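You operate a simulated robot arm through the tools that you are given. There is no shell and no other tool.

You run a simulated robot arm. Do the job below in one go: nothing can be reset, and whatever is moved stays where it is left.

## Task
Count the blue notes twice and clear the display between the counts.
Fine: work at the side desk; leave them in the stacker with the second count showing.

The check looks at the end state, three seconds after you hand in, the way a careful person would. Anything else that was tipped, shoved, dropped, spilled or broken makes it a failure.

## Robot
A 7-joint arm with a two-finger parallel gripper, fixed in place. Base frame: the origin is on the floor under the middle of its stand, x ahead of it, y to its left, z up; the work surface is at about z = 0.75. Units: m, rad, N and s.
With the tool pointing down near the work surface it reaches from about 0.3 to 0.68 m from the base axis. Its first joint turns from -1.152 to 1.152 rad. Payload 1.57 kg.
Tool frame: the origin (TCP) lies between the finger pads and is the grasp point; the fingertips stand 0.03 m ahead of it; z points along the fingers, y is the line along which they close. The gripper opens to 0.11 m. The fingers are 0.024 m wide and 0.012 m thick; the gripper's body (0.048 by 0.112 m) begins 0.078 m behind the TCP.
Orientation is that of the tool frame in the base frame, as a unit quaternion [x, y, z, w]. With the fingers straight down and closing along the base's y, the tool's x points along the base's -x, its y along +y and its z along -z.

## Interface
- The arm moves only by the tool send_rows. Its argument "increments" is a list of rows, each a list of 2 entries, a list of its own where there are three numbers: the shift along the tool's x, y, z in units of 20 mm (1.0 is 20 mm), then the turn, a rotation vector about the tool's x, y, z in units of 6 degrees (1.0 is 6 degrees). In form: [[[dx, dy, dz], [wx, wy, wz]], ...]. A call has 1 to 20 rows; each row shifts and turns the commanded pose from where the row before left it, along the tool's axes as they then stand. "fingers" is the opening in per cent of the stroke, from 0 (shut) to 100 (fully open), set as the call begins (left out, the last holds). A call with a number of a shift or a turn outside -1 to 1 is refused whole. Rows are played at 5 a second. More than 0.05 m and 0.15 rad between two rows, or a gripper value outside its range, and nothing of the call is played. Where a pose cannot be reached the arm comes as near as it can. A force on the tool above 40 N (or 10 N above the force at the start of the call, whichever is more), or a blocked arm, ends the call early, and 0.2 s more pass. The fingers move at their own pace (about 0.108 m/s each) and stop on an object; they squeeze with about 30 N. The grip force told is the motor's: it shows also when the fingers shut on nothing. Time passes only in rows, and 0.2 s behind the last, so rows that do not move let the fingers close. It gives the time, the measured TCP pose, the force on the tool (base axes), the opening and the grip force at its end, in the units of the frame above (readings bear some noise), with the torque about the TCP (base axes, N m) and any sound that the robot's microphone picked up, and new pictures: "views" is both (left out), scene, wrist or none.
- Cameras (640 x 400 px; columns grow to the right, rows downward): "scene" is fixed at [0.1733, -0.4039, 1.3958]; the picture's right is [0.66, -0.75, 0.00], its down [-0.48, -0.42, -0.77] and it looks along [0.58, 0.51, -0.64] (base axes); focal length 325 px, centre (320, 200). "wrist" rides on the gripper at [0.07, 0.016, -0.141] in the tool frame; the picture's right is [-0.23, 0.97, 0.00], its down [-0.85, -0.20, -0.48] and it looks along [-0.47, -0.11, 0.88] (tool axes); focal length 222 px, centre (320, 200). There is no depth. A picture from a camera that has moved, and an enlarged one, comes with that camera's place and axes in the base frame and with its lens.
- inspect(camera, box): a new picture of the part [left, top, right, bottom] of that camera's present view, enlarged. It takes no simulated time.
- job_done(): hands the job in; it is judged then, once.

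Nothing tells you positions but the pictures and the camera data. Unless the task says otherwise, let go and move clear before handing in.

The tools are called after "Call:" by a JSON object that holds its "method" and its "body". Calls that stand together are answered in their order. send_rows: Moves the arm, as the interface text tells. Its arguments: {"type":"object","properties":{"increments":{"type":"array","items":{"type":"array"}},"fingers":{"type":"number"},"views":{"type":"string","enum":["both","scene","wrist","none"]}},"required":["increments"]} The other tools are called the same way: inspect (camera, box) takes an enlarged picture of a part of a camera's view; job_done () hands the job in.

At the start:

```text
clock: 0.0
position: [0.4829, 0.0538, 1.1358]
ee_rot: [0.0, 1.0, 0.0, -0.001]
force: [-0.5, 0.2, -0.6]
torque: [-0.02, 0.02, -0.02]
width: 0.11
grasp_force: 0.1
```

scene: 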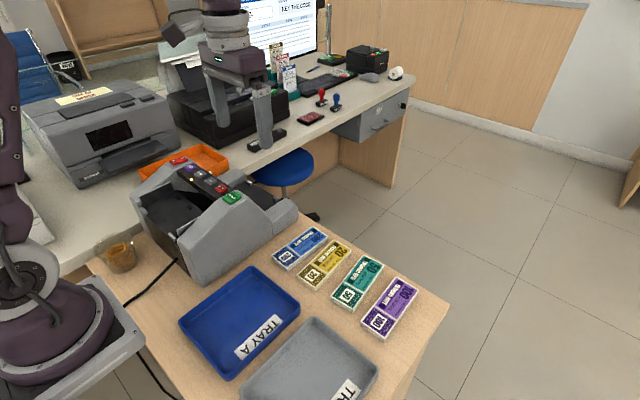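
wrist: 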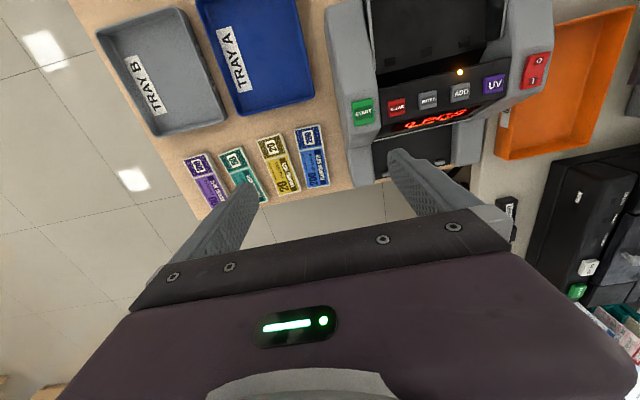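

I see a note counter on the side desk, with two trays and four note bundles (blue, yellow, green, purple) in front of it. I'll look closer before moving anything.

Call:
{"method": "inspect", "body": {"camera": "scene", "box": [120, 140, 320, 290]}}

Call:
{"method": "inspect", "body": {"camera": "wrist", "box": [320, 0, 580, 200]}}

Call:
{"method": "inspect", "body": {"camera": "scene", "box": [250, 210, 430, 350]}}

Call:
{"method": "inspect", "body": {"camera": "scene", "box": [220, 0, 420, 160]}}

Call:
{"method": "inspect", "body": {"camera": "wrist", "box": [170, 110, 350, 220]}}

```text
2.67 times, centred on (220, 215) of scene
camera zoom: at [0.1733, -0.4039, 1.3958], right [0.66, -0.75, 0.0], down [-0.48, -0.42, -0.77], along [0.58, 0.51, -0.64], focal length 867 px, centre (587, 160)
```

zoom: 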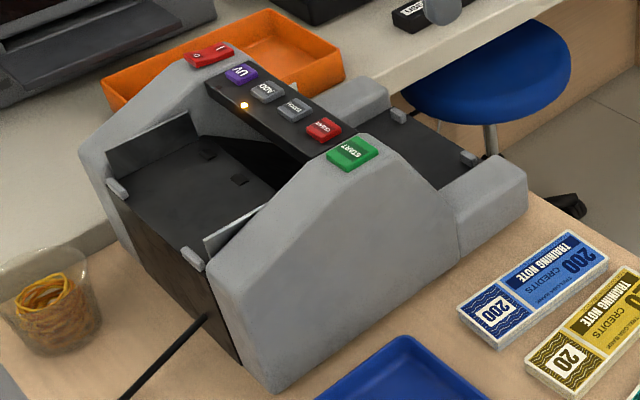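

```text
2.00 times, centred on (450, 100) of wrist
camera zoom: at [0.4135, 0.0703, 1.2777], right [0.23, 0.97, 0.0], down [0.85, -0.2, 0.48], along [0.47, -0.11, -0.88], focal length 444 px, centre (60, 400)
```

zoom: 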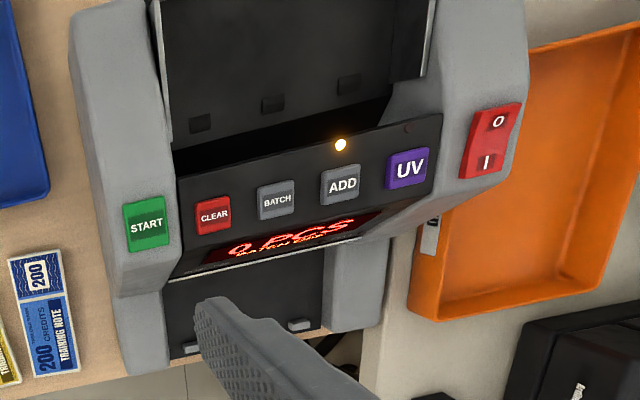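

```text
2.86 times, centred on (340, 280) of scene
camera zoom: at [0.1733, -0.4039, 1.3958], right [0.66, -0.75, 0.0], down [-0.48, -0.42, -0.77], along [0.58, 0.51, -0.64], focal length 929 px, centre (263, -29)
```

zoom: 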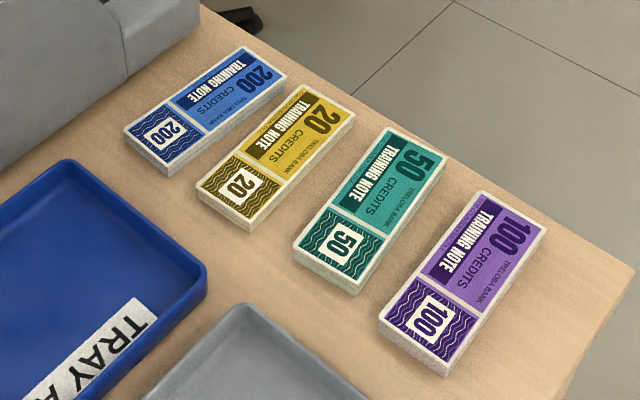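

```text
2.50 times, centred on (320, 80) of scene
camera zoom: at [0.1733, -0.4039, 1.3958], right [0.66, -0.75, 0.0], down [-0.48, -0.42, -0.77], along [0.58, 0.51, -0.64], focal length 813 px, centre (320, 500)
```

zoom: 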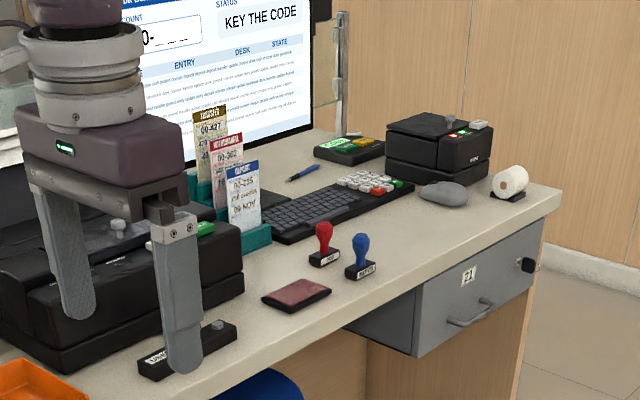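

```text
3.56 times, centred on (260, 165) of wrist
camera zoom: at [0.4135, 0.0703, 1.2777], right [0.23, 0.97, 0.0], down [0.85, -0.2, 0.48], along [0.47, -0.11, -0.88], focal length 790 px, centre (533, 324)
```

zoom: 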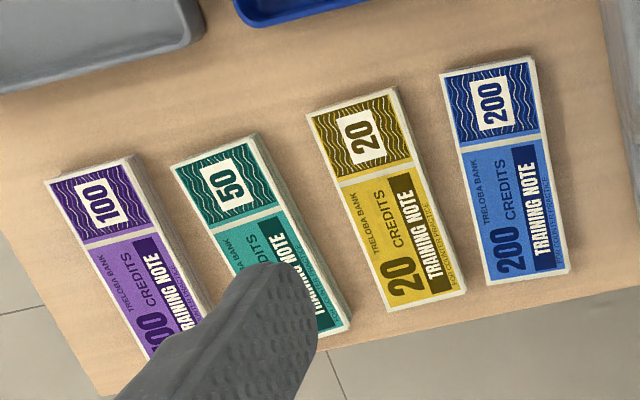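

The machine's display reads something like "0 PCS" with a smaller second line, and an amber light sits near ADD. I'll zoom in to read both.

Call:
{"method": "inspect", "body": {"camera": "wrist", "box": [380, 50, 500, 140]}}

Call:
{"method": "inspect", "body": {"camera": "wrist", "box": [395, 110, 465, 140]}}

Call:
{"method": "inspect", "body": {"camera": "scene", "box": [165, 150, 245, 210]}}

```text
4.44 times, centred on (440, 95) of wrist
camera zoom: at [0.4135, 0.0703, 1.2777], right [0.23, 0.97, 0.0], down [0.85, -0.2, 0.48], along [0.47, -0.11, -0.88], focal length 987 px, centre (-213, 667)
```

zoom: 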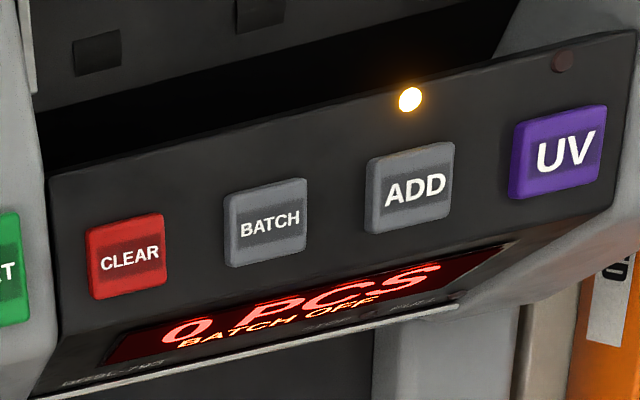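

```text
9.14 times, centred on (430, 125) of wrist
camera zoom: at [0.4135, 0.0703, 1.2777], right [0.23, 0.97, 0.0], down [0.85, -0.2, 0.48], along [0.47, -0.11, -0.88], focal length 2031 px, centre (-686, 886)
```

zoom: 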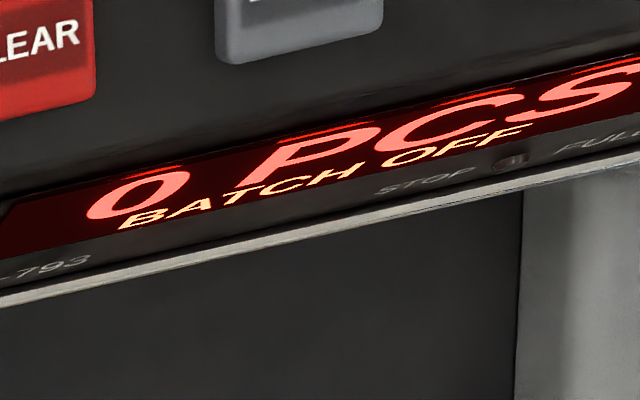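

```text
6.67 times, centred on (205, 180) of scene
camera zoom: at [0.1733, -0.4039, 1.3958], right [0.66, -0.75, 0.0], down [-0.48, -0.42, -0.77], along [0.58, 0.51, -0.64], focal length 2168 px, centre (1087, 333)
```

zoom: 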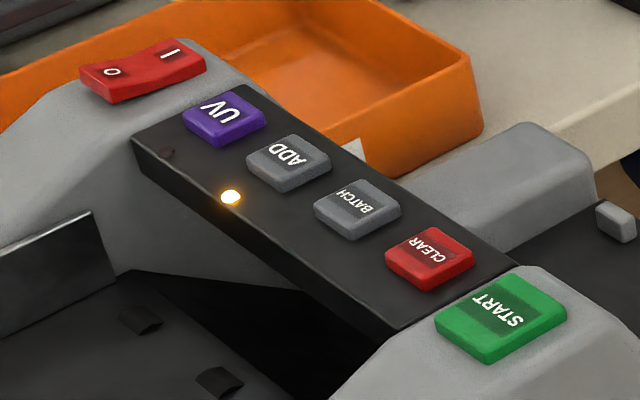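

The machine is on, at 0 PCS with batch off, and the ADD lamp is lit. The blue 200 bundle lies at about (0.571, 0.016), nearly aligned with x. I'll go above it for a closer look.

Call:
{"method": "send_rows", "body": {"increments": [[[-0.63, -0.27, 0.7], [0, 0, 0]], [[-0.63, -0.27, 0.7], [0, 0, 0]], [[-0.63, -0.27, 0.7], [0, 0, 0]], [[-0.63, -0.27, 0.7], [0, 0, 0]], [[-0.63, -0.27, 0.7], [0, 0, 0]], [[-0.63, -0.27, 0.7], [0, 0, 0]], [[-0.63, -0.27, 0.7], [0, 0, 0]], [[0, 0, 0], [0, 0, 0]]]}}

```text
clock: 1.8
position: [0.5704, 0.0164, 1.0395]
ee_rot: [0.0, 1.0, 0.0, 0.0]
force: [0.0, 0.7, 0.4]
torque: [-0.01, 0.02, 0.0]
width: 0.1099
grasp_force: 0.0
camera wrist: at [0.5009, 0.0326, 1.1806], right [0.23, 0.97, 0.0], down [0.85, -0.2, 0.48], along [0.47, -0.11, -0.88], focal length 222 px, centre (320, 200)
```

scene: 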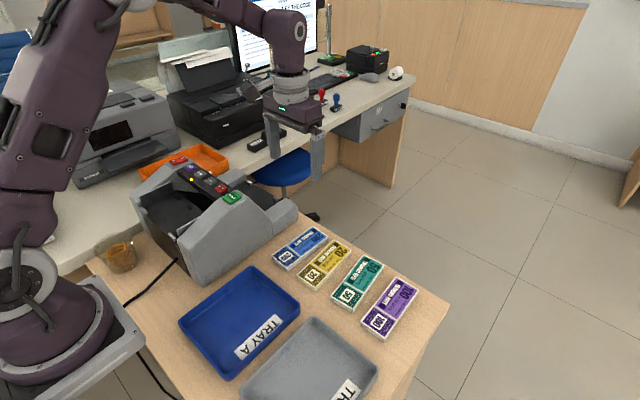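
wrist: 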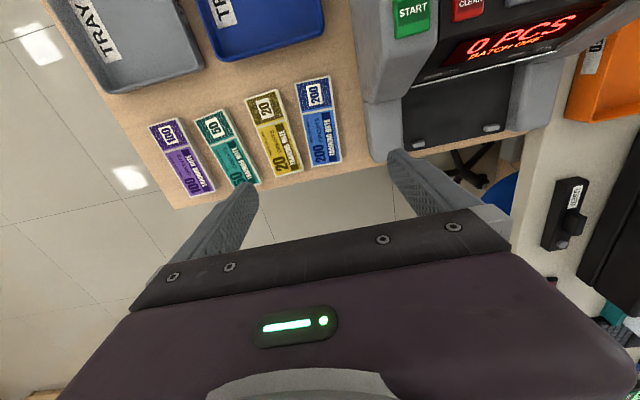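

I'm now above the blue bundle. I'll zoom in on it and on the stacker.

Call:
{"method": "inspect", "body": {"camera": "wrist", "box": [230, 60, 390, 180]}}

Call:
{"method": "inspect", "body": {"camera": "wrist", "box": [350, 0, 590, 180]}}

Call:
{"method": "inspect", "body": {"camera": "scene", "box": [120, 150, 330, 290]}}

```text
3.33 times, centred on (310, 120) of wrist
camera zoom: at [0.5009, 0.0326, 1.1806], right [0.23, 0.97, 0.0], down [0.85, -0.2, 0.48], along [0.47, -0.11, -0.88], focal length 740 px, centre (353, 467)
```

zoom: 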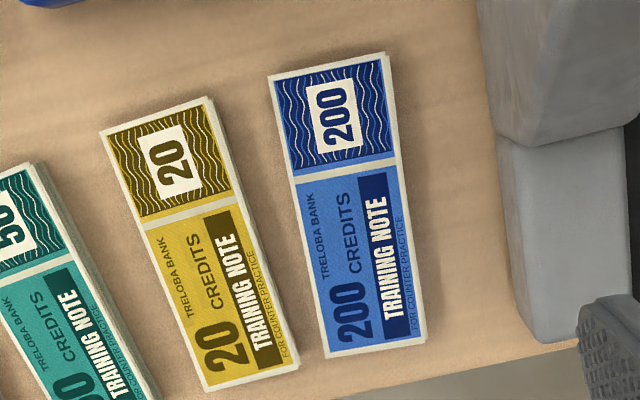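

```text
2.22 times, centred on (470, 90) of wrist
camera zoom: at [0.5009, 0.0326, 1.1806], right [0.23, 0.97, 0.0], down [0.85, -0.2, 0.48], along [0.47, -0.11, -0.88], focal length 494 px, centre (-13, 444)
```

zoom: 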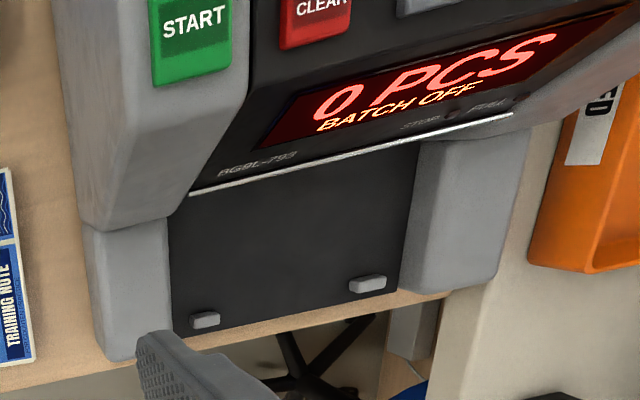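

```text
2.86 times, centred on (225, 220) of scene
camera zoom: at [0.1733, -0.4039, 1.3958], right [0.66, -0.75, 0.0], down [-0.48, -0.42, -0.77], along [0.58, 0.51, -0.64], focal length 929 px, centre (591, 143)
```

zoom: 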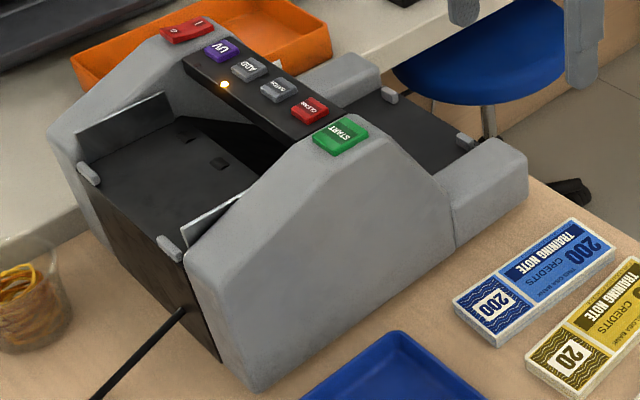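

I put the bundle centre at (0.573, 0.015), turned about -3.4° and roughly 0.15 x 0.06. The stacker opens at x 0.55–0.66 and y 0.16–0.34. Before picking I'll look into the hopper from above.

Call:
{"method": "send_rows", "body": {"increments": [[[1, 0.85, -0.4], [0, 0, 0]], [[1, 0.85, -0.4], [0, 0, 0]], [[1, 0.85, -0.4], [0, 0, 0]], [[1, 0.85, -0.4], [0, 0, 0]], [[1, 0.85, -0.4], [0, 0, 0]], [[1, 0.85, -0.4], [0, 0, 0]], [[1, 0.85, -0.4], [0, 0, 0]], [[1, 0.85, -0.4], [0, 0, 0]], [[1, 0.85, -0.4], [0, 0, 0]], [[1, 0.85, -0.4], [0, 0, 0]], [[1, 0.85, -0.4], [0, 0, 0]], [[1, 0.85, -0.4], [0, 0, 0]], [[0, 0, 0], [0, 0, 0]]]}}

```text
clock: 4.6
position: [0.3333, 0.22, 1.136]
ee_rot: [0.001, 1.0, -0.001, 0.0]
force: [-0.5, -0.6, 0.5]
torque: [0.01, -0.02, 0.02]
width: 0.1099
grasp_force: 0.0
camera wrist: at [0.2629, 0.237, 1.2774], right [0.23, 0.97, 0.0], down [0.85, -0.2, 0.48], along [0.47, -0.11, -0.88], focal length 222 px, centre (320, 200)
```

scene: 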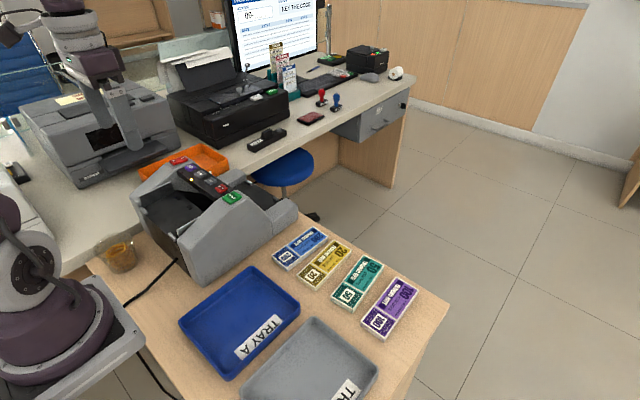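
wrist: 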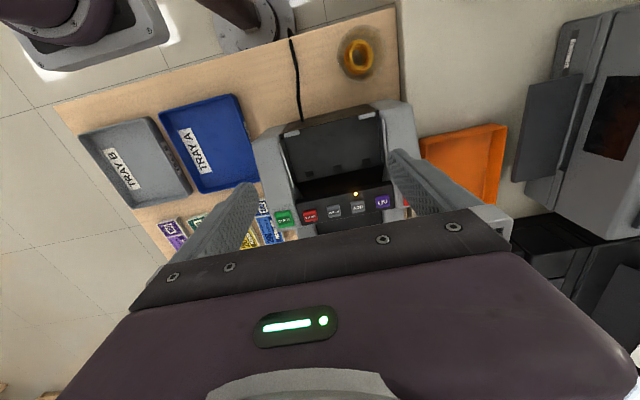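

Call:
{"method": "inspect", "body": {"camera": "wrist", "box": [230, 80, 430, 240]}}

Call:
{"method": "inspect", "body": {"camera": "scene", "box": [125, 145, 265, 245]}}

```text
2.50 times, centred on (330, 160) of wrist
camera zoom: at [0.2629, 0.237, 1.2774], right [0.23, 0.97, 0.0], down [0.85, -0.2, 0.48], along [0.47, -0.11, -0.88], focal length 555 px, centre (295, 300)
```

zoom: 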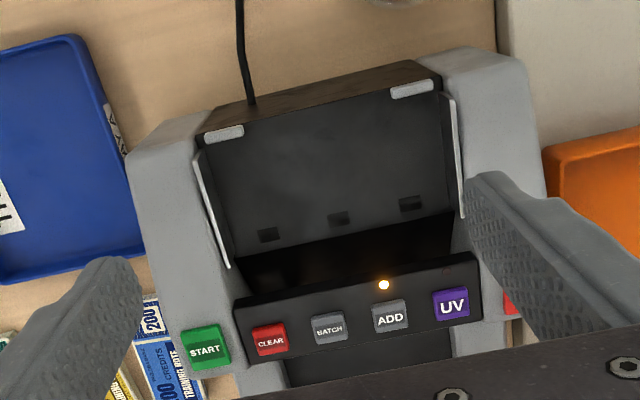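

```text
4.00 times, centred on (195, 195) of scene
camera zoom: at [0.1733, -0.4039, 1.3958], right [0.66, -0.75, 0.0], down [-0.48, -0.42, -0.77], along [0.58, 0.51, -0.64], focal length 1300 px, centre (820, 220)
```

zoom: 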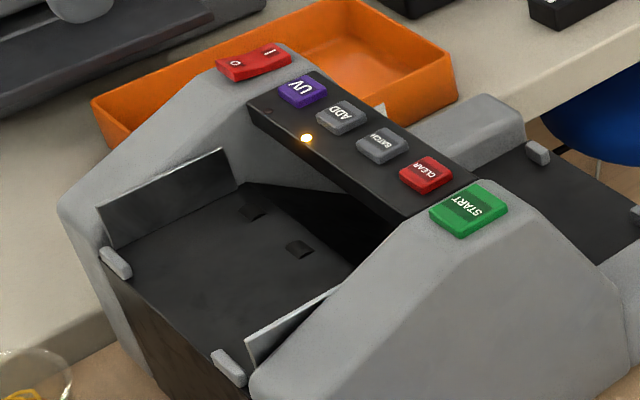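

The hopper floor is at about z 0.873, between guides at y 0.15 and 0.32, with its rear at x 0.333. START is near (0.470, 0.121, 0.933) and CLEAR near (0.475, 0.168, 0.931). Next I'll go back over the blue bundle, turn to match it and come part of the way down.

Call:
{"method": "send_rows", "body": {"increments": [[[-1, -0.852, 0.4], [0, 0, 0]], [[-1, -0.852, 0.4], [0, 0, 0]], [[-1, -0.852, 0.4], [0, 0, 0]], [[-1, -0.852, 0.4], [0, 0, 0]], [[-1, -0.852, 0.4], [0, 0, 0]], [[-1, -0.852, 0.4], [0, 0, 0]], [[-1, -0.852, 0.4], [0, 0, 0]], [[-1, -0.852, 0.4], [0, 0, 0]], [[-1, -0.852, 0.4], [0, 0, 0]], [[-1, -0.852, 0.4], [0, 0, 0]], [[-1, -0.852, 0.4], [0, 0, 0]], [[-1, -0.852, 0.4], [0, 0, 0]], [[0, 0, 0], [0, 0, 0.57]], [[0, 0, 1], [0, 0, 0]], [[0, 0, 1], [0, 0, 0]], [[0, 0, 1], [0, 0, 0]], [[0, 0, 1], [0, 0, 0]], [[0, 0, 1], [0, 0, 0]], [[0, 0, 0], [0, 0, 0]]], "fingers": 64}}

```text
clock: 8.6
position: [0.5718, 0.0158, 0.9379]
ee_rot: [0.031, 1.0, -0.001, 0.0]
force: [-0.1, -0.1, -0.3]
torque: [-0.02, -0.01, 0.02]
width: 0.0703
grasp_force: 0.0
camera wrist: at [0.5031, 0.0366, 1.0791], right [0.29, 0.96, 0.0], down [0.84, -0.25, 0.48], along [0.46, -0.14, -0.88], focal length 222 px, centre (320, 200)
```

scene: 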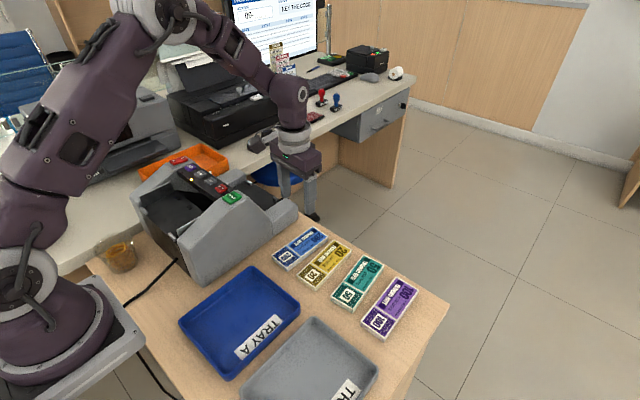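
wrist: 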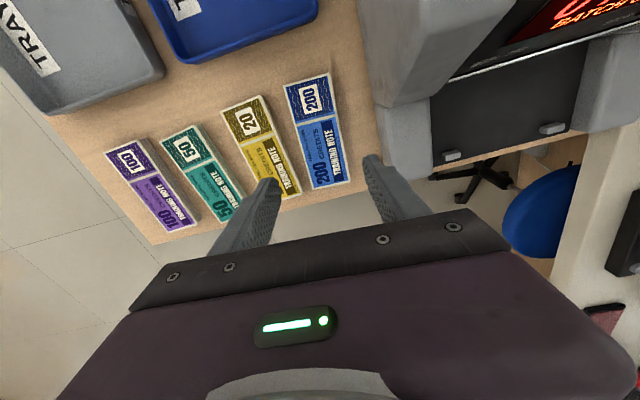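

The bundle is centred and aligned between the open fingers. I'll lower in two stages.

Call:
{"method": "send_rows", "body": {"increments": [[[0, 0, 1], [0, 0, 0]], [[0, 0, 1], [0, 0, 0]], [[0, 0, 1], [0, 0, 0]], [[0, 0, 1], [0, 0, 0]], [[0, 0, 1], [0, 0, 0]], [[0, 0, 1], [0, 0, 0]], [[0, 0, 0.4], [0, 0, 0]], [[0, 0, 0], [0, 0, 0]]]}}

```text
clock: 10.4
position: [0.572, 0.016, 0.8092]
ee_rot: [0.03, 1.0, 0.0, 0.0]
force: [0.1, -0.3, 0.4]
torque: [0.02, 0.05, -0.01]
width: 0.0705
grasp_force: 0.1
camera wrist: at [0.5026, 0.0371, 0.951], right [0.29, 0.96, 0.0], down [0.84, -0.25, 0.48], along [0.46, -0.14, -0.88], focal length 222 px, centre (320, 200)
```

scene: 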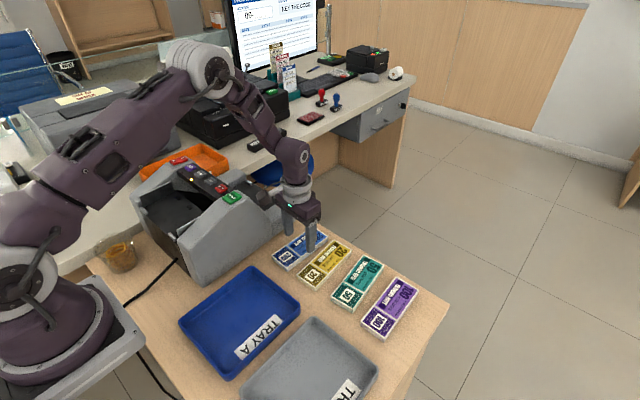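
wrist: 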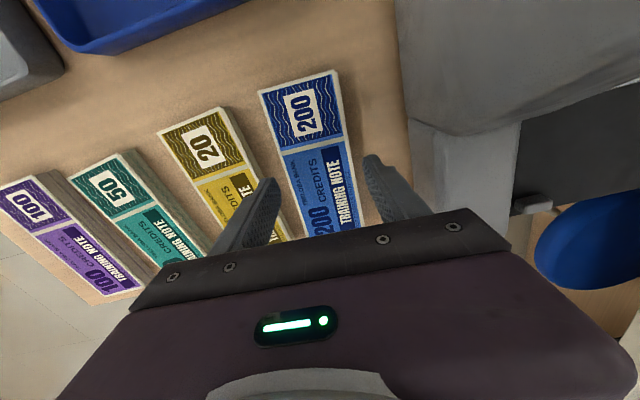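

Call:
{"method": "inspect", "body": {"camera": "wrist", "box": [200, 60, 420, 240]}}

Call:
{"method": "inspect", "body": {"camera": "scene", "box": [255, 190, 385, 290]}}

```text
2.22 times, centred on (310, 150) of wrist
camera zoom: at [0.5026, 0.0371, 0.951], right [0.29, 0.96, 0.0], down [0.84, -0.25, 0.48], along [0.46, -0.14, -0.88], focal length 494 px, centre (342, 311)
```

zoom: 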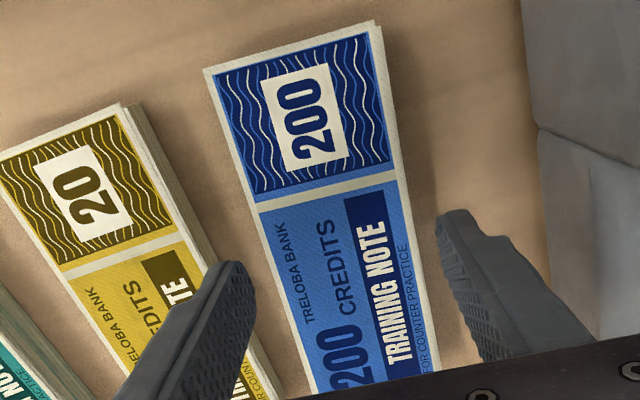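

```text
4.00 times, centred on (320, 240) of scene
camera zoom: at [0.1733, -0.4039, 1.3958], right [0.66, -0.75, 0.0], down [-0.48, -0.42, -0.77], along [0.58, 0.51, -0.64], focal length 1300 px, centre (320, 40)
```

zoom: 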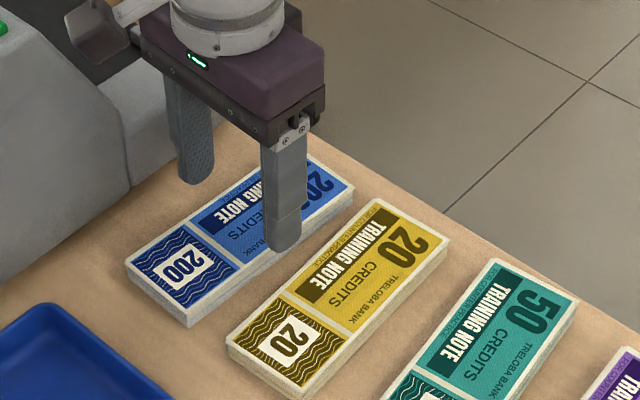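

The fingers clear both the yellow and blue bundles by several millimetres. I'll go down to just above the desk and close.

Call:
{"method": "send_rows", "body": {"increments": [[[0, 0, 0.5], [0, 0, 0]], [[0, 0, 0.5], [0, 0, 0]], [[0, 0, 0.25], [0, 0, 0]], [[0, 0, 0], [0, 0, 0]]], "views": "none"}}

Call:
{"method": "send_rows", "body": {"increments": [[[0, 0, 0], [0, 0, 0]], [[0, 0, 0], [0, 0, 0]], [[0, 0, 0], [0, 0, 0]]], "fingers": 40}}

```text
clock: 11.4
position: [0.571, 0.0155, 0.785]
ee_rot: [0.03, 1.0, 0.0, 0.001]
force: [0.1, 0.4, 0.2]
torque: [-0.02, 0.0, -0.02]
width: 0.0701
grasp_force: 0.0
```

```text
clock: 12.2
position: [0.5697, 0.015, 0.7854]
ee_rot: [0.031, 1.0, 0.0, 0.0]
force: [-0.7, 0.0, 0.2]
torque: [0.04, -0.01, 0.02]
width: 0.0592
grasp_force: 30.0
camera wrist: at [0.5021, 0.0371, 0.9266], right [0.29, 0.96, 0.0], down [0.84, -0.25, 0.48], along [0.46, -0.14, -0.88], focal length 222 px, centre (320, 200)
```

scene: 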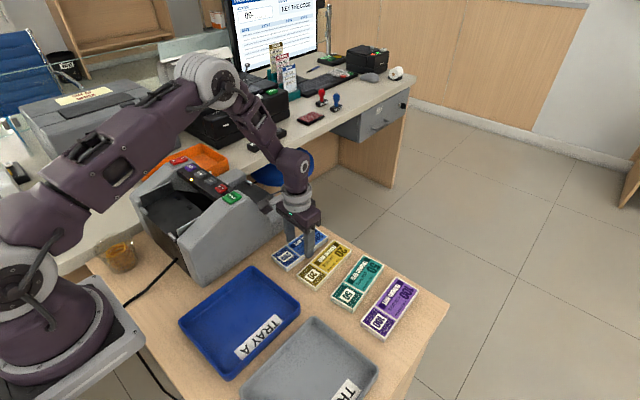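
wrist: 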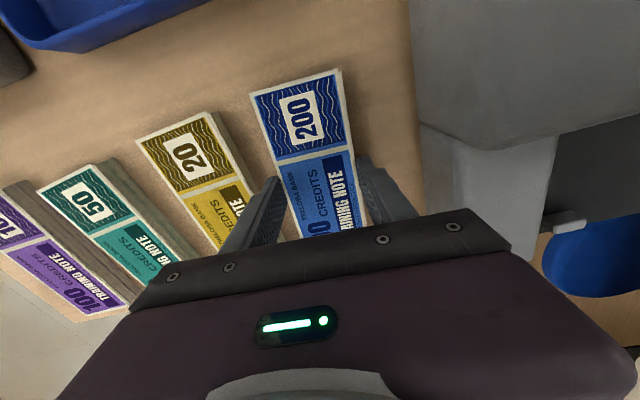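

The grip holds at 59 mm and 30 N. I'll lift straight up.

Call:
{"method": "send_rows", "body": {"increments": [[[0, 0, -0.5], [0, 0, 0]], [[0, 0, -0.5], [0, 0, 0]], [[0, 0, -1], [0, 0, 0]], [[0, 0, -1], [0, 0, 0]], [[0, 0, 0], [0, 0, 0]]]}}

```text
clock: 13.4
position: [0.5713, 0.0161, 0.8459]
ee_rot: [0.031, 1.0, 0.001, 0.0]
force: [-0.7, 0.6, -0.8]
torque: [0.0, -0.01, 0.01]
width: 0.0588
grasp_force: 30.1
camera wrist: at [0.5027, 0.0368, 0.9878], right [0.29, 0.96, 0.0], down [0.84, -0.25, 0.48], along [0.46, -0.14, -0.88], focal length 222 px, centre (320, 200)
```

scene: 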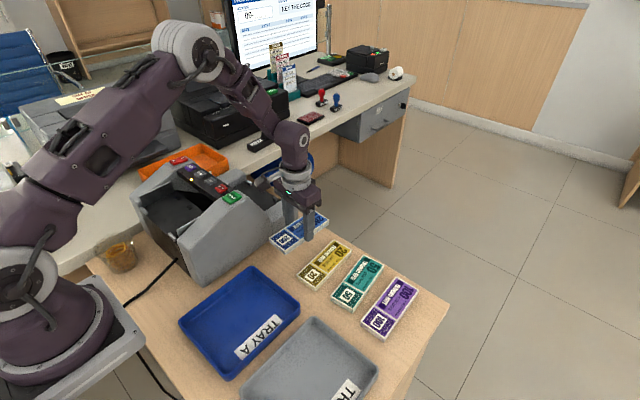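
wrist: 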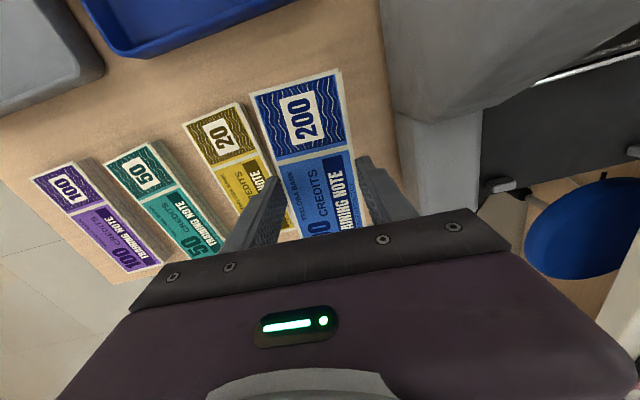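

The bundle is held securely. I'll raise it well above the machine and carry it over the hopper.

Call:
{"method": "send_rows", "body": {"increments": [[[0, 0, -1], [0, 0, 0]], [[0, 0, -1], [0, 0, 0]], [[0, 0, -1], [0, 0, 0]], [[0, 0, -1], [0, 0, 0]], [[0, 0, -1], [0, 0, 0]], [[0, 0, -1], [0, 0, 0]], [[0, 0, -1], [0, 0, 0]], [[0, 0, -1], [0, 0, 0]], [[0, 0, -1], [0, 0, 0]], [[0.905, 0.942, 0], [0, 0, 0]], [[0.905, 0.942, 0], [0, 0, 0]], [[0.905, 0.942, 0], [0, 0, 0]], [[0.905, 0.942, 0], [0, 0, 0]], [[0.905, 0.942, 0], [0, 0, 0]], [[0.905, 0.942, 0], [0, 0, 0]], [[0.905, 0.942, 0], [0, 0, 0]], [[0.905, 0.942, 0], [0, 0, 0]], [[0.905, 0.942, 0], [0, 0, 0]], [[0.905, 0.942, 0], [0, 0, 0]], [[0.905, 0.942, 0], [0, 0, 0]]]}}

Call:
{"method": "send_rows", "body": {"increments": [[[0, 0, 0], [0, 0, -0.974]], [[0, 0, 0], [0, 0, -0.974]], [[0, 0, 0], [0, 0, -0.974]], [[0, 0, 0], [0, 0, -0.974]], [[0, 0, 0], [0, 0, -0.974]], [[0, 0, 0], [0, 0, -0.974]], [[0, 0, 0], [0, 0, -0.974]], [[0, 0, 0], [0, 0, -0.974]], [[0, 0, 0], [0, 0, -0.974]], [[0, 0, 0], [0, 0, -0.974]], [[0, 0, 0], [0, 0, -0.974]], [[0, 0, 0], [0, 0, -0.974]], [[0, 0, 0], [0, 0, -0.974]], [[0, 0, 0], [0, 0, -0.974]], [[0, 0, 0], [0, 0, -0.974]], [[0, 0, 0], [0, 0, -0.974]], [[0, 0, 0], [0, 0, 0]]]}}

```text
clock: 17.6
position: [0.3837, 0.2337, 1.0257]
ee_rot: [0.032, 1.0, 0.0, 0.0]
force: [0.0, 1.1, 0.4]
torque: [-0.01, -0.01, 0.0]
width: 0.0589
grasp_force: 29.7
camera wrist: at [0.3155, 0.2546, 1.167], right [0.29, 0.96, 0.0], down [0.84, -0.25, 0.48], along [0.46, -0.14, -0.88], focal length 222 px, centre (320, 200)
```

scene: 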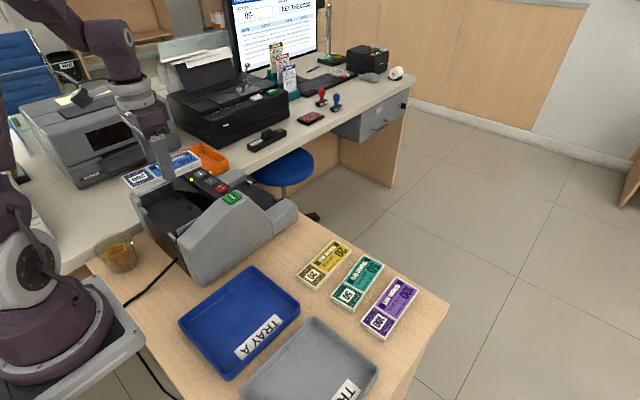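
wrist: 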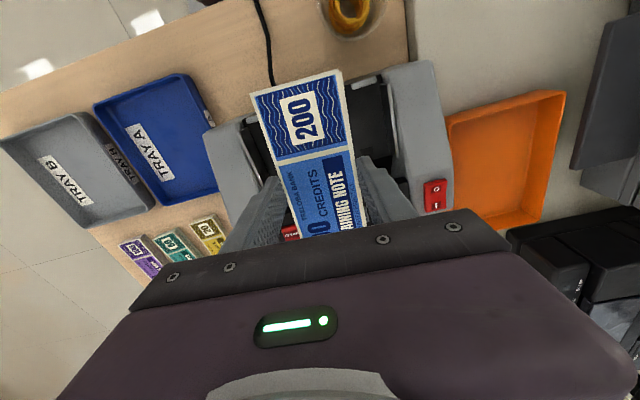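

```text
clock: 21.2
position: [0.3845, 0.2348, 1.0253]
ee_rot: [0.707, -0.707, 0.0, 0.0]
force: [0.0, 0.0, -0.8]
torque: [0.01, 0.0, 0.01]
width: 0.059
grasp_force: 30.0
camera wrist: at [0.3684, 0.1649, 1.1666], right [-0.97, 0.23, 0.0], down [0.2, 0.86, 0.48], along [0.11, 0.47, -0.88], focal length 222 px, centre (320, 200)
```

scene: 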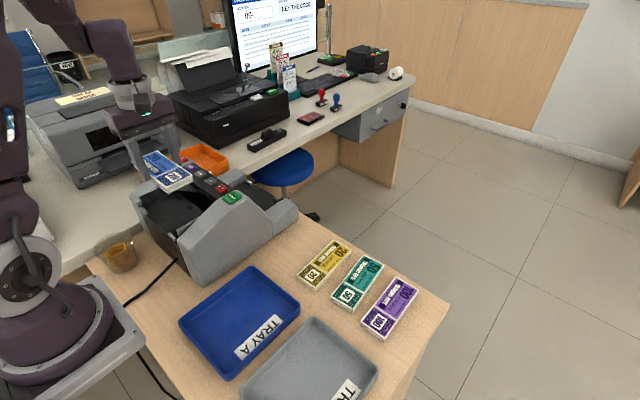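
wrist: 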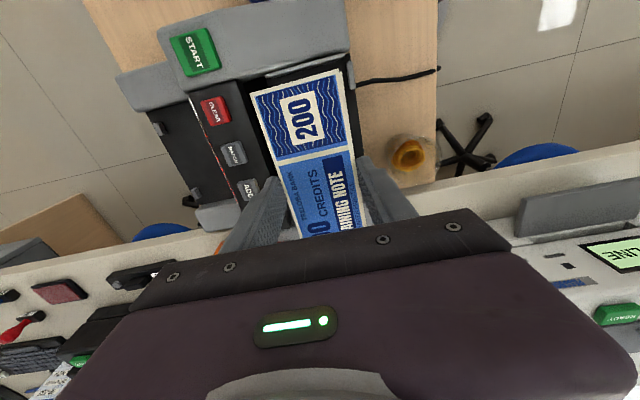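

The bundle is now crosswise above the hopper at (0.3845, 0.235). I'll lower it part-way and check clearances.

Call:
{"method": "send_rows", "body": {"increments": [[[0, 0, 1], [0, 0, 0]], [[0, 0, 1], [0, 0, 0]], [[0, 0, 1], [0, 0, 0]], [[0, 0, 0.6], [0, 0, 0]], [[0, 0, 0], [0, 0, 0]]]}}

Call:
{"method": "inspect", "body": {"camera": "scene", "box": [120, 110, 280, 230]}}

Call:
{"method": "inspect", "body": {"camera": "wrist", "box": [160, 20, 420, 220]}}

```text
clock: 22.4
position: [0.3856, 0.234, 0.9534]
ee_rot: [-0.707, 0.707, 0.0, 0.0]
force: [0.5, 0.2, -1.1]
torque: [0.02, -0.03, 0.05]
width: 0.0591
grasp_force: 30.1
camera wrist: at [0.3697, 0.1654, 1.0951], right [-0.97, 0.23, 0.0], down [0.2, 0.86, 0.48], along [0.11, 0.47, -0.88], focal length 222 px, centre (320, 200)
```

scene: 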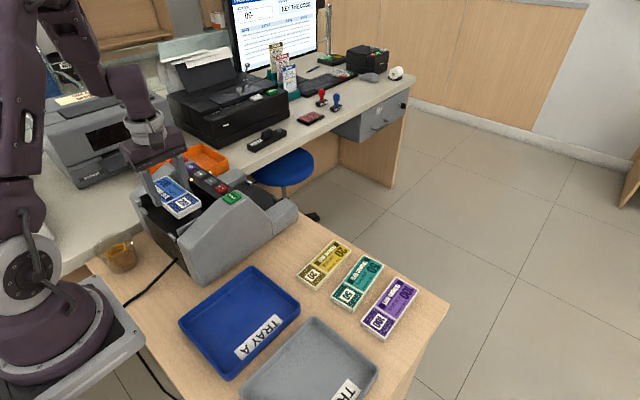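
wrist: 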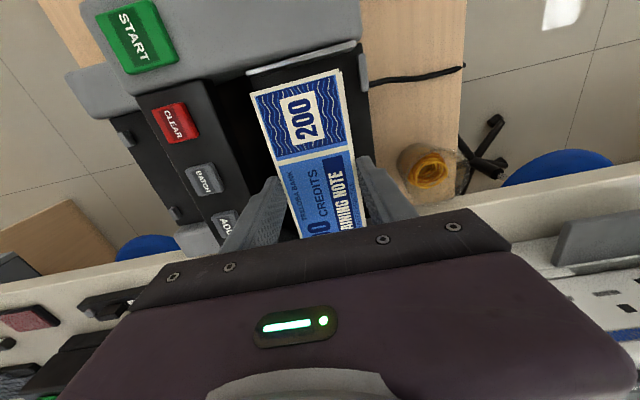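

```text
3.33 times, centred on (200, 170) of scene
camera zoom: at [0.1733, -0.4039, 1.3958], right [0.66, -0.75, 0.0], down [-0.48, -0.42, -0.77], along [0.58, 0.51, -0.64], focal length 1084 px, centre (720, 300)
```

zoom: 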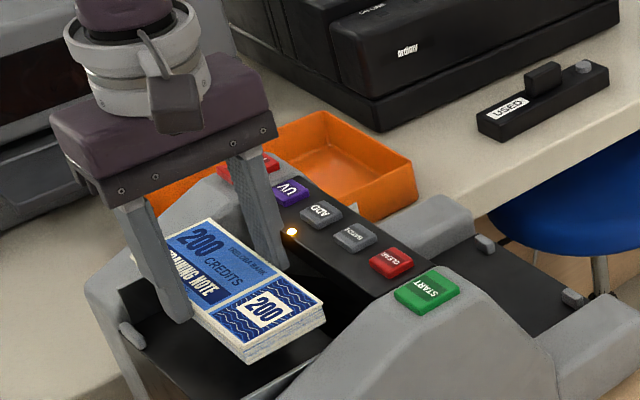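

```text
2.00 times, centred on (290, 120) of wrist
camera zoom: at [0.3697, 0.1654, 1.0951], right [-0.97, 0.23, 0.0], down [0.2, 0.86, 0.48], along [0.11, 0.47, -0.88], focal length 444 px, centre (380, 360)
```

zoom: 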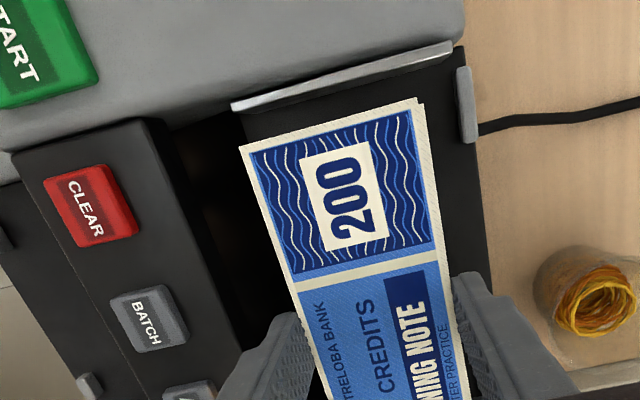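

The bundle clears the guides but sits about 4 mm off centre, so I'll shift it and lower close to the hopper floor.

Call:
{"method": "send_rows", "body": {"increments": [[[0.2, 0, 0], [0, 0, 0]], [[0, 0, 0.6], [0, 0, 0]], [[0, 0, 0.6], [0, 0, 0]], [[0, 0, 0.5], [0, 0, 0]], [[0, 0, 0.2], [0, 0, 0]], [[0, 0, 0], [0, 0, 0]]]}}

Call:
{"method": "inspect", "body": {"camera": "scene", "box": [120, 110, 280, 230]}}

Call:
{"method": "inspect", "body": {"camera": "wrist", "box": [160, 20, 420, 220]}}

```text
clock: 23.8
position: [0.3856, 0.2305, 0.9149]
ee_rot: [0.707, -0.707, 0.001, 0.001]
force: [0.6, -0.6, -0.5]
torque: [0.0, 0.01, -0.04]
width: 0.0591
grasp_force: 29.7
camera wrist: at [0.3693, 0.1612, 1.0562], right [-0.97, 0.23, 0.0], down [0.2, 0.85, 0.48], along [0.11, 0.47, -0.88], focal length 222 px, centre (320, 200)
```

scene: 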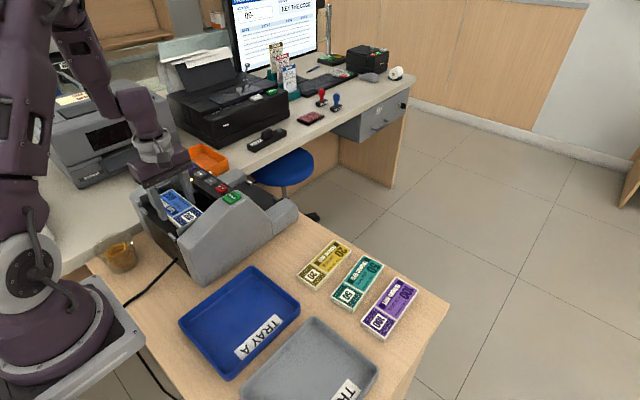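
wrist: 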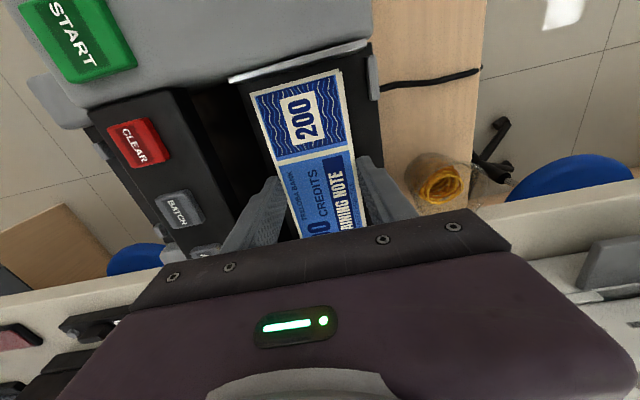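

```text
3.33 times, centred on (200, 170) of scene
camera zoom: at [0.1733, -0.4039, 1.3958], right [0.66, -0.75, 0.0], down [-0.48, -0.42, -0.77], along [0.58, 0.51, -0.64], focal length 1084 px, centre (720, 300)
```

zoom: 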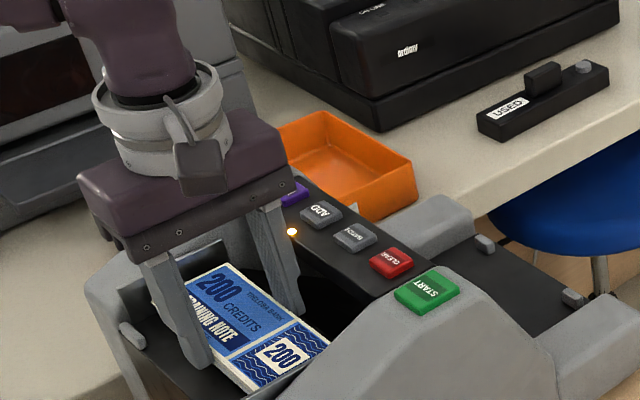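

```text
2.00 times, centred on (290, 120) of wrist
camera zoom: at [0.3693, 0.1612, 1.0562], right [-0.97, 0.23, 0.0], down [0.2, 0.85, 0.48], along [0.11, 0.47, -0.88], focal length 444 px, centre (380, 360)
```

zoom: 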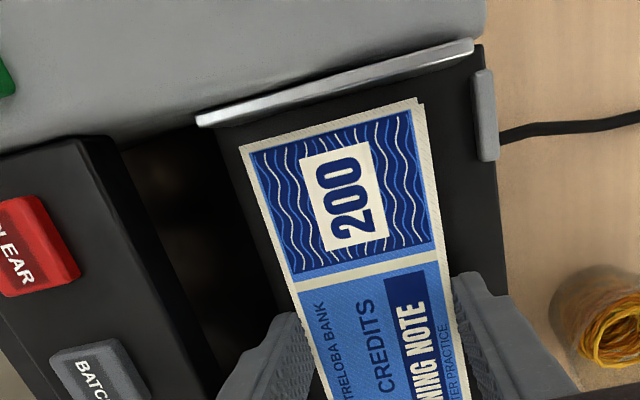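

The bundle is just above the hopper floor and clear on all sides. I'll lower the last few millimetres and release.

Call:
{"method": "send_rows", "body": {"increments": [[[0, 0, 0.1], [0, 0, 0]], [[0, 0, 0.1], [0, 0, 0]], [[0, 0, 0], [0, 0, 0]]], "views": "none"}}

Call:
{"method": "send_rows", "body": {"increments": [[[0, 0, 0], [0, 0, 0]], [[0, 0, 0], [0, 0, 0]]], "fingers": 62}}

```text
clock: 24.6
position: [0.3843, 0.23, 0.9111]
ee_rot: [0.707, -0.707, 0.001, 0.0]
force: [-0.6, -0.7, -0.7]
torque: [0.02, 0.02, -0.02]
width: 0.0591
grasp_force: 29.8
```

```text
clock: 25.2
position: [0.3859, 0.2303, 0.9113]
ee_rot: [0.707, -0.707, 0.0, 0.0]
force: [0.8, -0.3, 0.1]
torque: [-0.03, 0.02, 0.01]
width: 0.0681
grasp_force: 0.2
camera wrist: at [0.369, 0.1609, 1.0524], right [-0.97, 0.23, 0.0], down [0.2, 0.85, 0.48], along [0.11, 0.47, -0.88], focal length 222 px, centre (320, 200)
```

scene: 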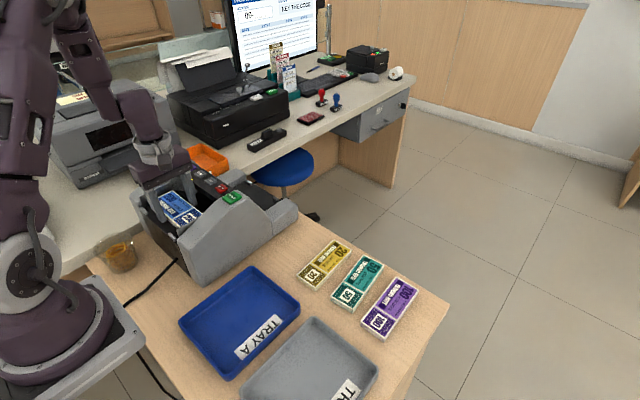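
wrist: 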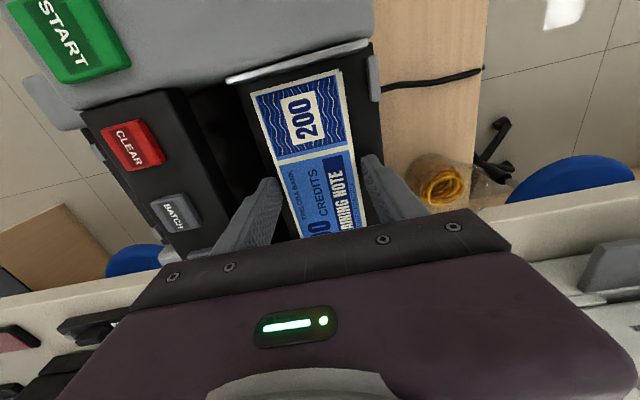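

The bundle is released in the hopper. I'll rise straight up and look at the machine's response.

Call:
{"method": "send_rows", "body": {"increments": [[[0, 0, -0.5], [0, 0, 0]], [[0, 0, -0.5], [0, 0, 0]], [[0, 0, -1], [0, 0, 0]], [[0, 0, -1], [0, 0, 0]], [[0, 0, -1], [0, 0, 0]], [[0, 0, -1], [0, 0, 0]], [[0, 0, -1], [0, 0, 0]], [[0, 0, 0], [0, 0, 0]]]}}

Call:
{"method": "inspect", "body": {"camera": "scene", "box": [120, 130, 320, 280]}}

Call:
{"method": "inspect", "body": {"camera": "wrist", "box": [130, 0, 430, 220]}}

```text
clock: 27.0
position: [0.3862, 0.2294, 1.0318]
ee_rot: [-0.707, 0.707, 0.0, 0.0]
force: [0.0, 0.5, -0.5]
torque: [0.0, 0.02, -0.03]
width: 0.0683
grasp_force: 0.2
camera wrist: at [0.3702, 0.1602, 1.173], right [-0.97, 0.23, 0.0], down [0.2, 0.85, 0.48], along [0.11, 0.47, -0.88], focal length 222 px, centre (320, 200)
```

scene: 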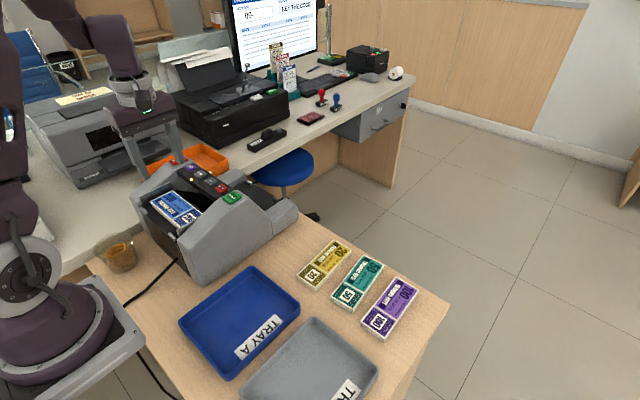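
wrist: 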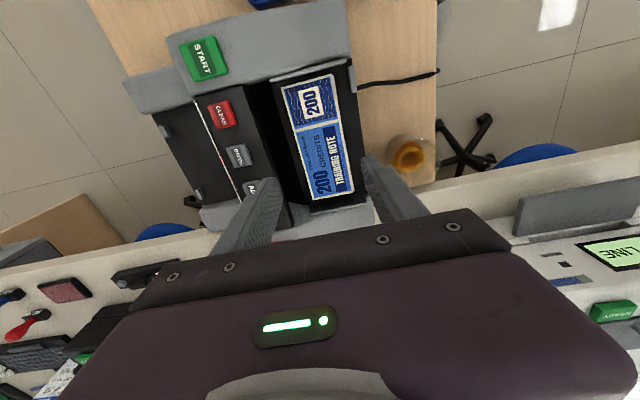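

```text
2.67 times, centred on (220, 205) of scene
camera zoom: at [0.1733, -0.4039, 1.3958], right [0.66, -0.75, 0.0], down [-0.48, -0.42, -0.77], along [0.58, 0.51, -0.64], focal length 867 px, centre (587, 187)
```

zoom: 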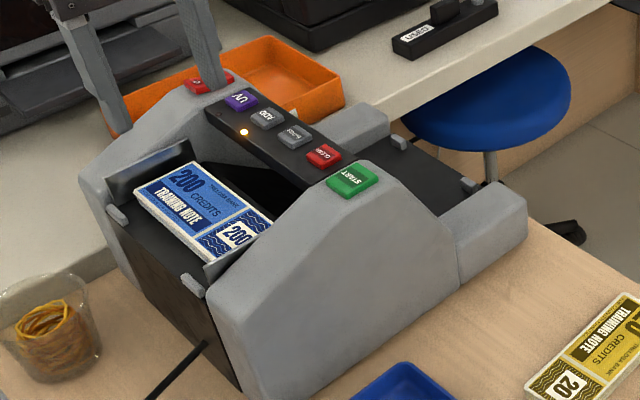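

```text
1.82 times, centred on (280, 110) of wrist
camera zoom: at [0.3702, 0.1602, 1.173], right [-0.97, 0.23, 0.0], down [0.2, 0.85, 0.48], along [0.11, 0.47, -0.88], focal length 404 px, centre (393, 364)
```

zoom: 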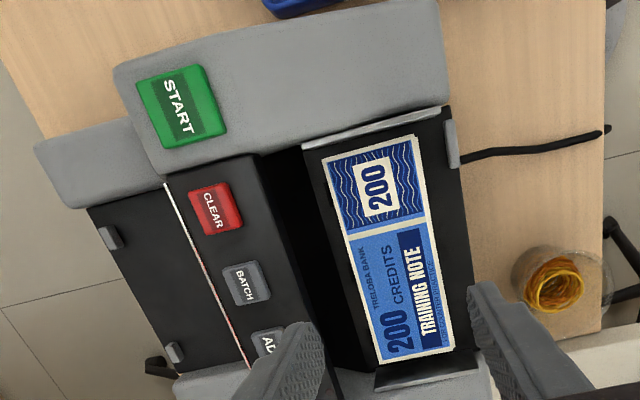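

The notes lie flat in the hopper. I'll close the fingers and move over START at about (0.4695, 0.120).

Call:
{"method": "send_rows", "body": {"increments": [[[0.912, -0.696, 0], [0, 0, 0]], [[0.912, -0.696, 0], [0, 0, 0]], [[0.912, -0.696, 0], [0, 0, 0]], [[0.912, -0.696, 0], [0, 0, 0]], [[0.912, -0.696, 0], [0, 0, 0]], [[0.912, -0.696, 0], [0, 0, 0]], [[0, 0, 1], [0, 0, 0]], [[0, 0, 0.9], [0, 0, 0]], [[0, 0, 0], [0, 0, 0]]], "fingers": 0}}

Call:
{"method": "inspect", "body": {"camera": "scene", "box": [150, 120, 310, 240]}}

Call:
{"method": "inspect", "body": {"camera": "wrist", "box": [220, 80, 420, 220]}}

```text
clock: 29.0
position: [0.4673, 0.121, 0.993]
ee_rot: [-0.707, 0.707, 0.0, 0.0]
force: [-0.5, -0.9, 0.0]
torque: [-0.01, 0.05, 0.03]
width: 0.0
grasp_force: 21.0
camera wrist: at [0.4522, 0.052, 1.1349], right [-0.97, 0.23, 0.0], down [0.2, 0.85, 0.48], along [0.11, 0.47, -0.88], focal length 222 px, centre (320, 200)
```

scene: 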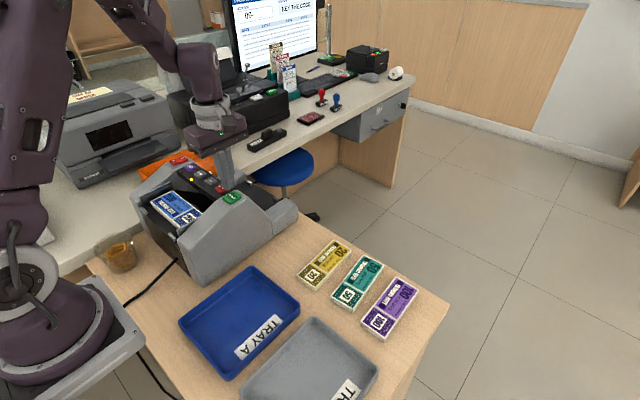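
wrist: 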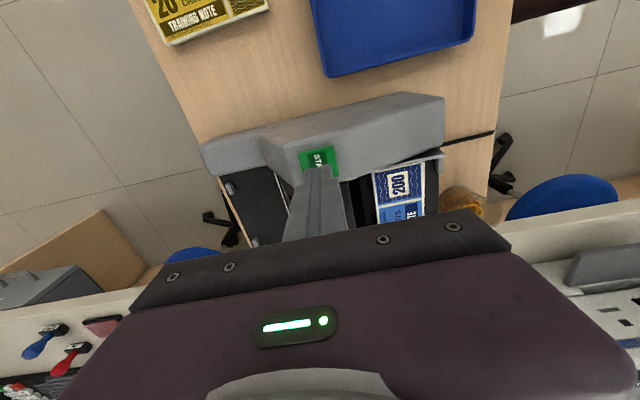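

```text
3.33 times, centred on (230, 180) of scene
camera zoom: at [0.1733, -0.4039, 1.3958], right [0.66, -0.75, 0.0], down [-0.48, -0.42, -0.77], along [0.58, 0.51, -0.64], focal length 1084 px, centre (620, 267)
```

zoom: 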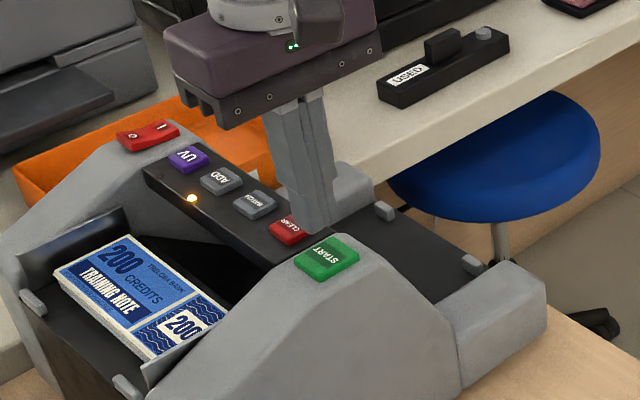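

```text
2.86 times, centred on (320, 150) of wrist
camera zoom: at [0.4522, 0.052, 1.1349], right [-0.97, 0.23, 0.0], down [0.2, 0.85, 0.48], along [0.11, 0.47, -0.88], focal length 635 px, centre (320, 343)
```

zoom: 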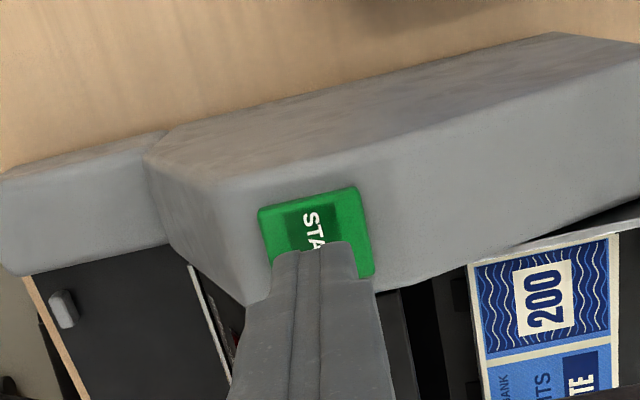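

The fingertips line up over START. I'll press down gently.

Call:
{"method": "send_rows", "body": {"increments": [[[0, 0, 0.5], [0, 0, 0]], [[0, 0, 0.5], [0, 0, 0]], [[0, 0, 0.35], [0, 0, 0]], [[0, 0, 0.1], [0, 0, 0]], [[0, 0, 0.1], [0, 0, 0]]], "views": "wrist"}}

```text
clock: 30.2
position: [0.4695, 0.1206, 0.9618]
ee_rot: [-0.707, 0.708, 0.0, 0.0]
force: [0.0, 2.2, 13.2]
torque: [0.05, 0.0, -0.08]
width: 0.0001
grasp_force: 21.3
heard: click
camera wrist: at [0.4523, 0.052, 1.1034], right [-0.97, 0.23, 0.0], down [0.2, 0.85, 0.48], along [0.11, 0.47, -0.88], focal length 222 px, centre (320, 200)
```

wrist: 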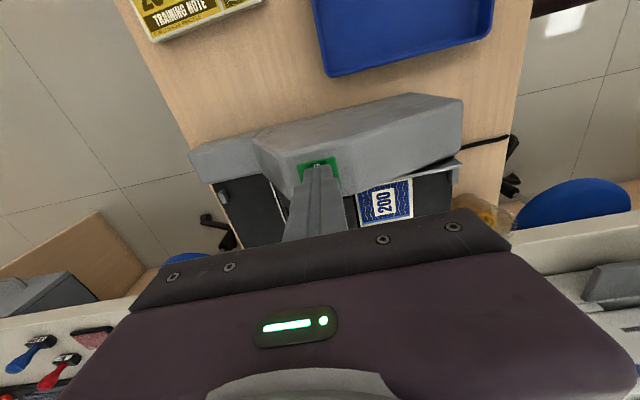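

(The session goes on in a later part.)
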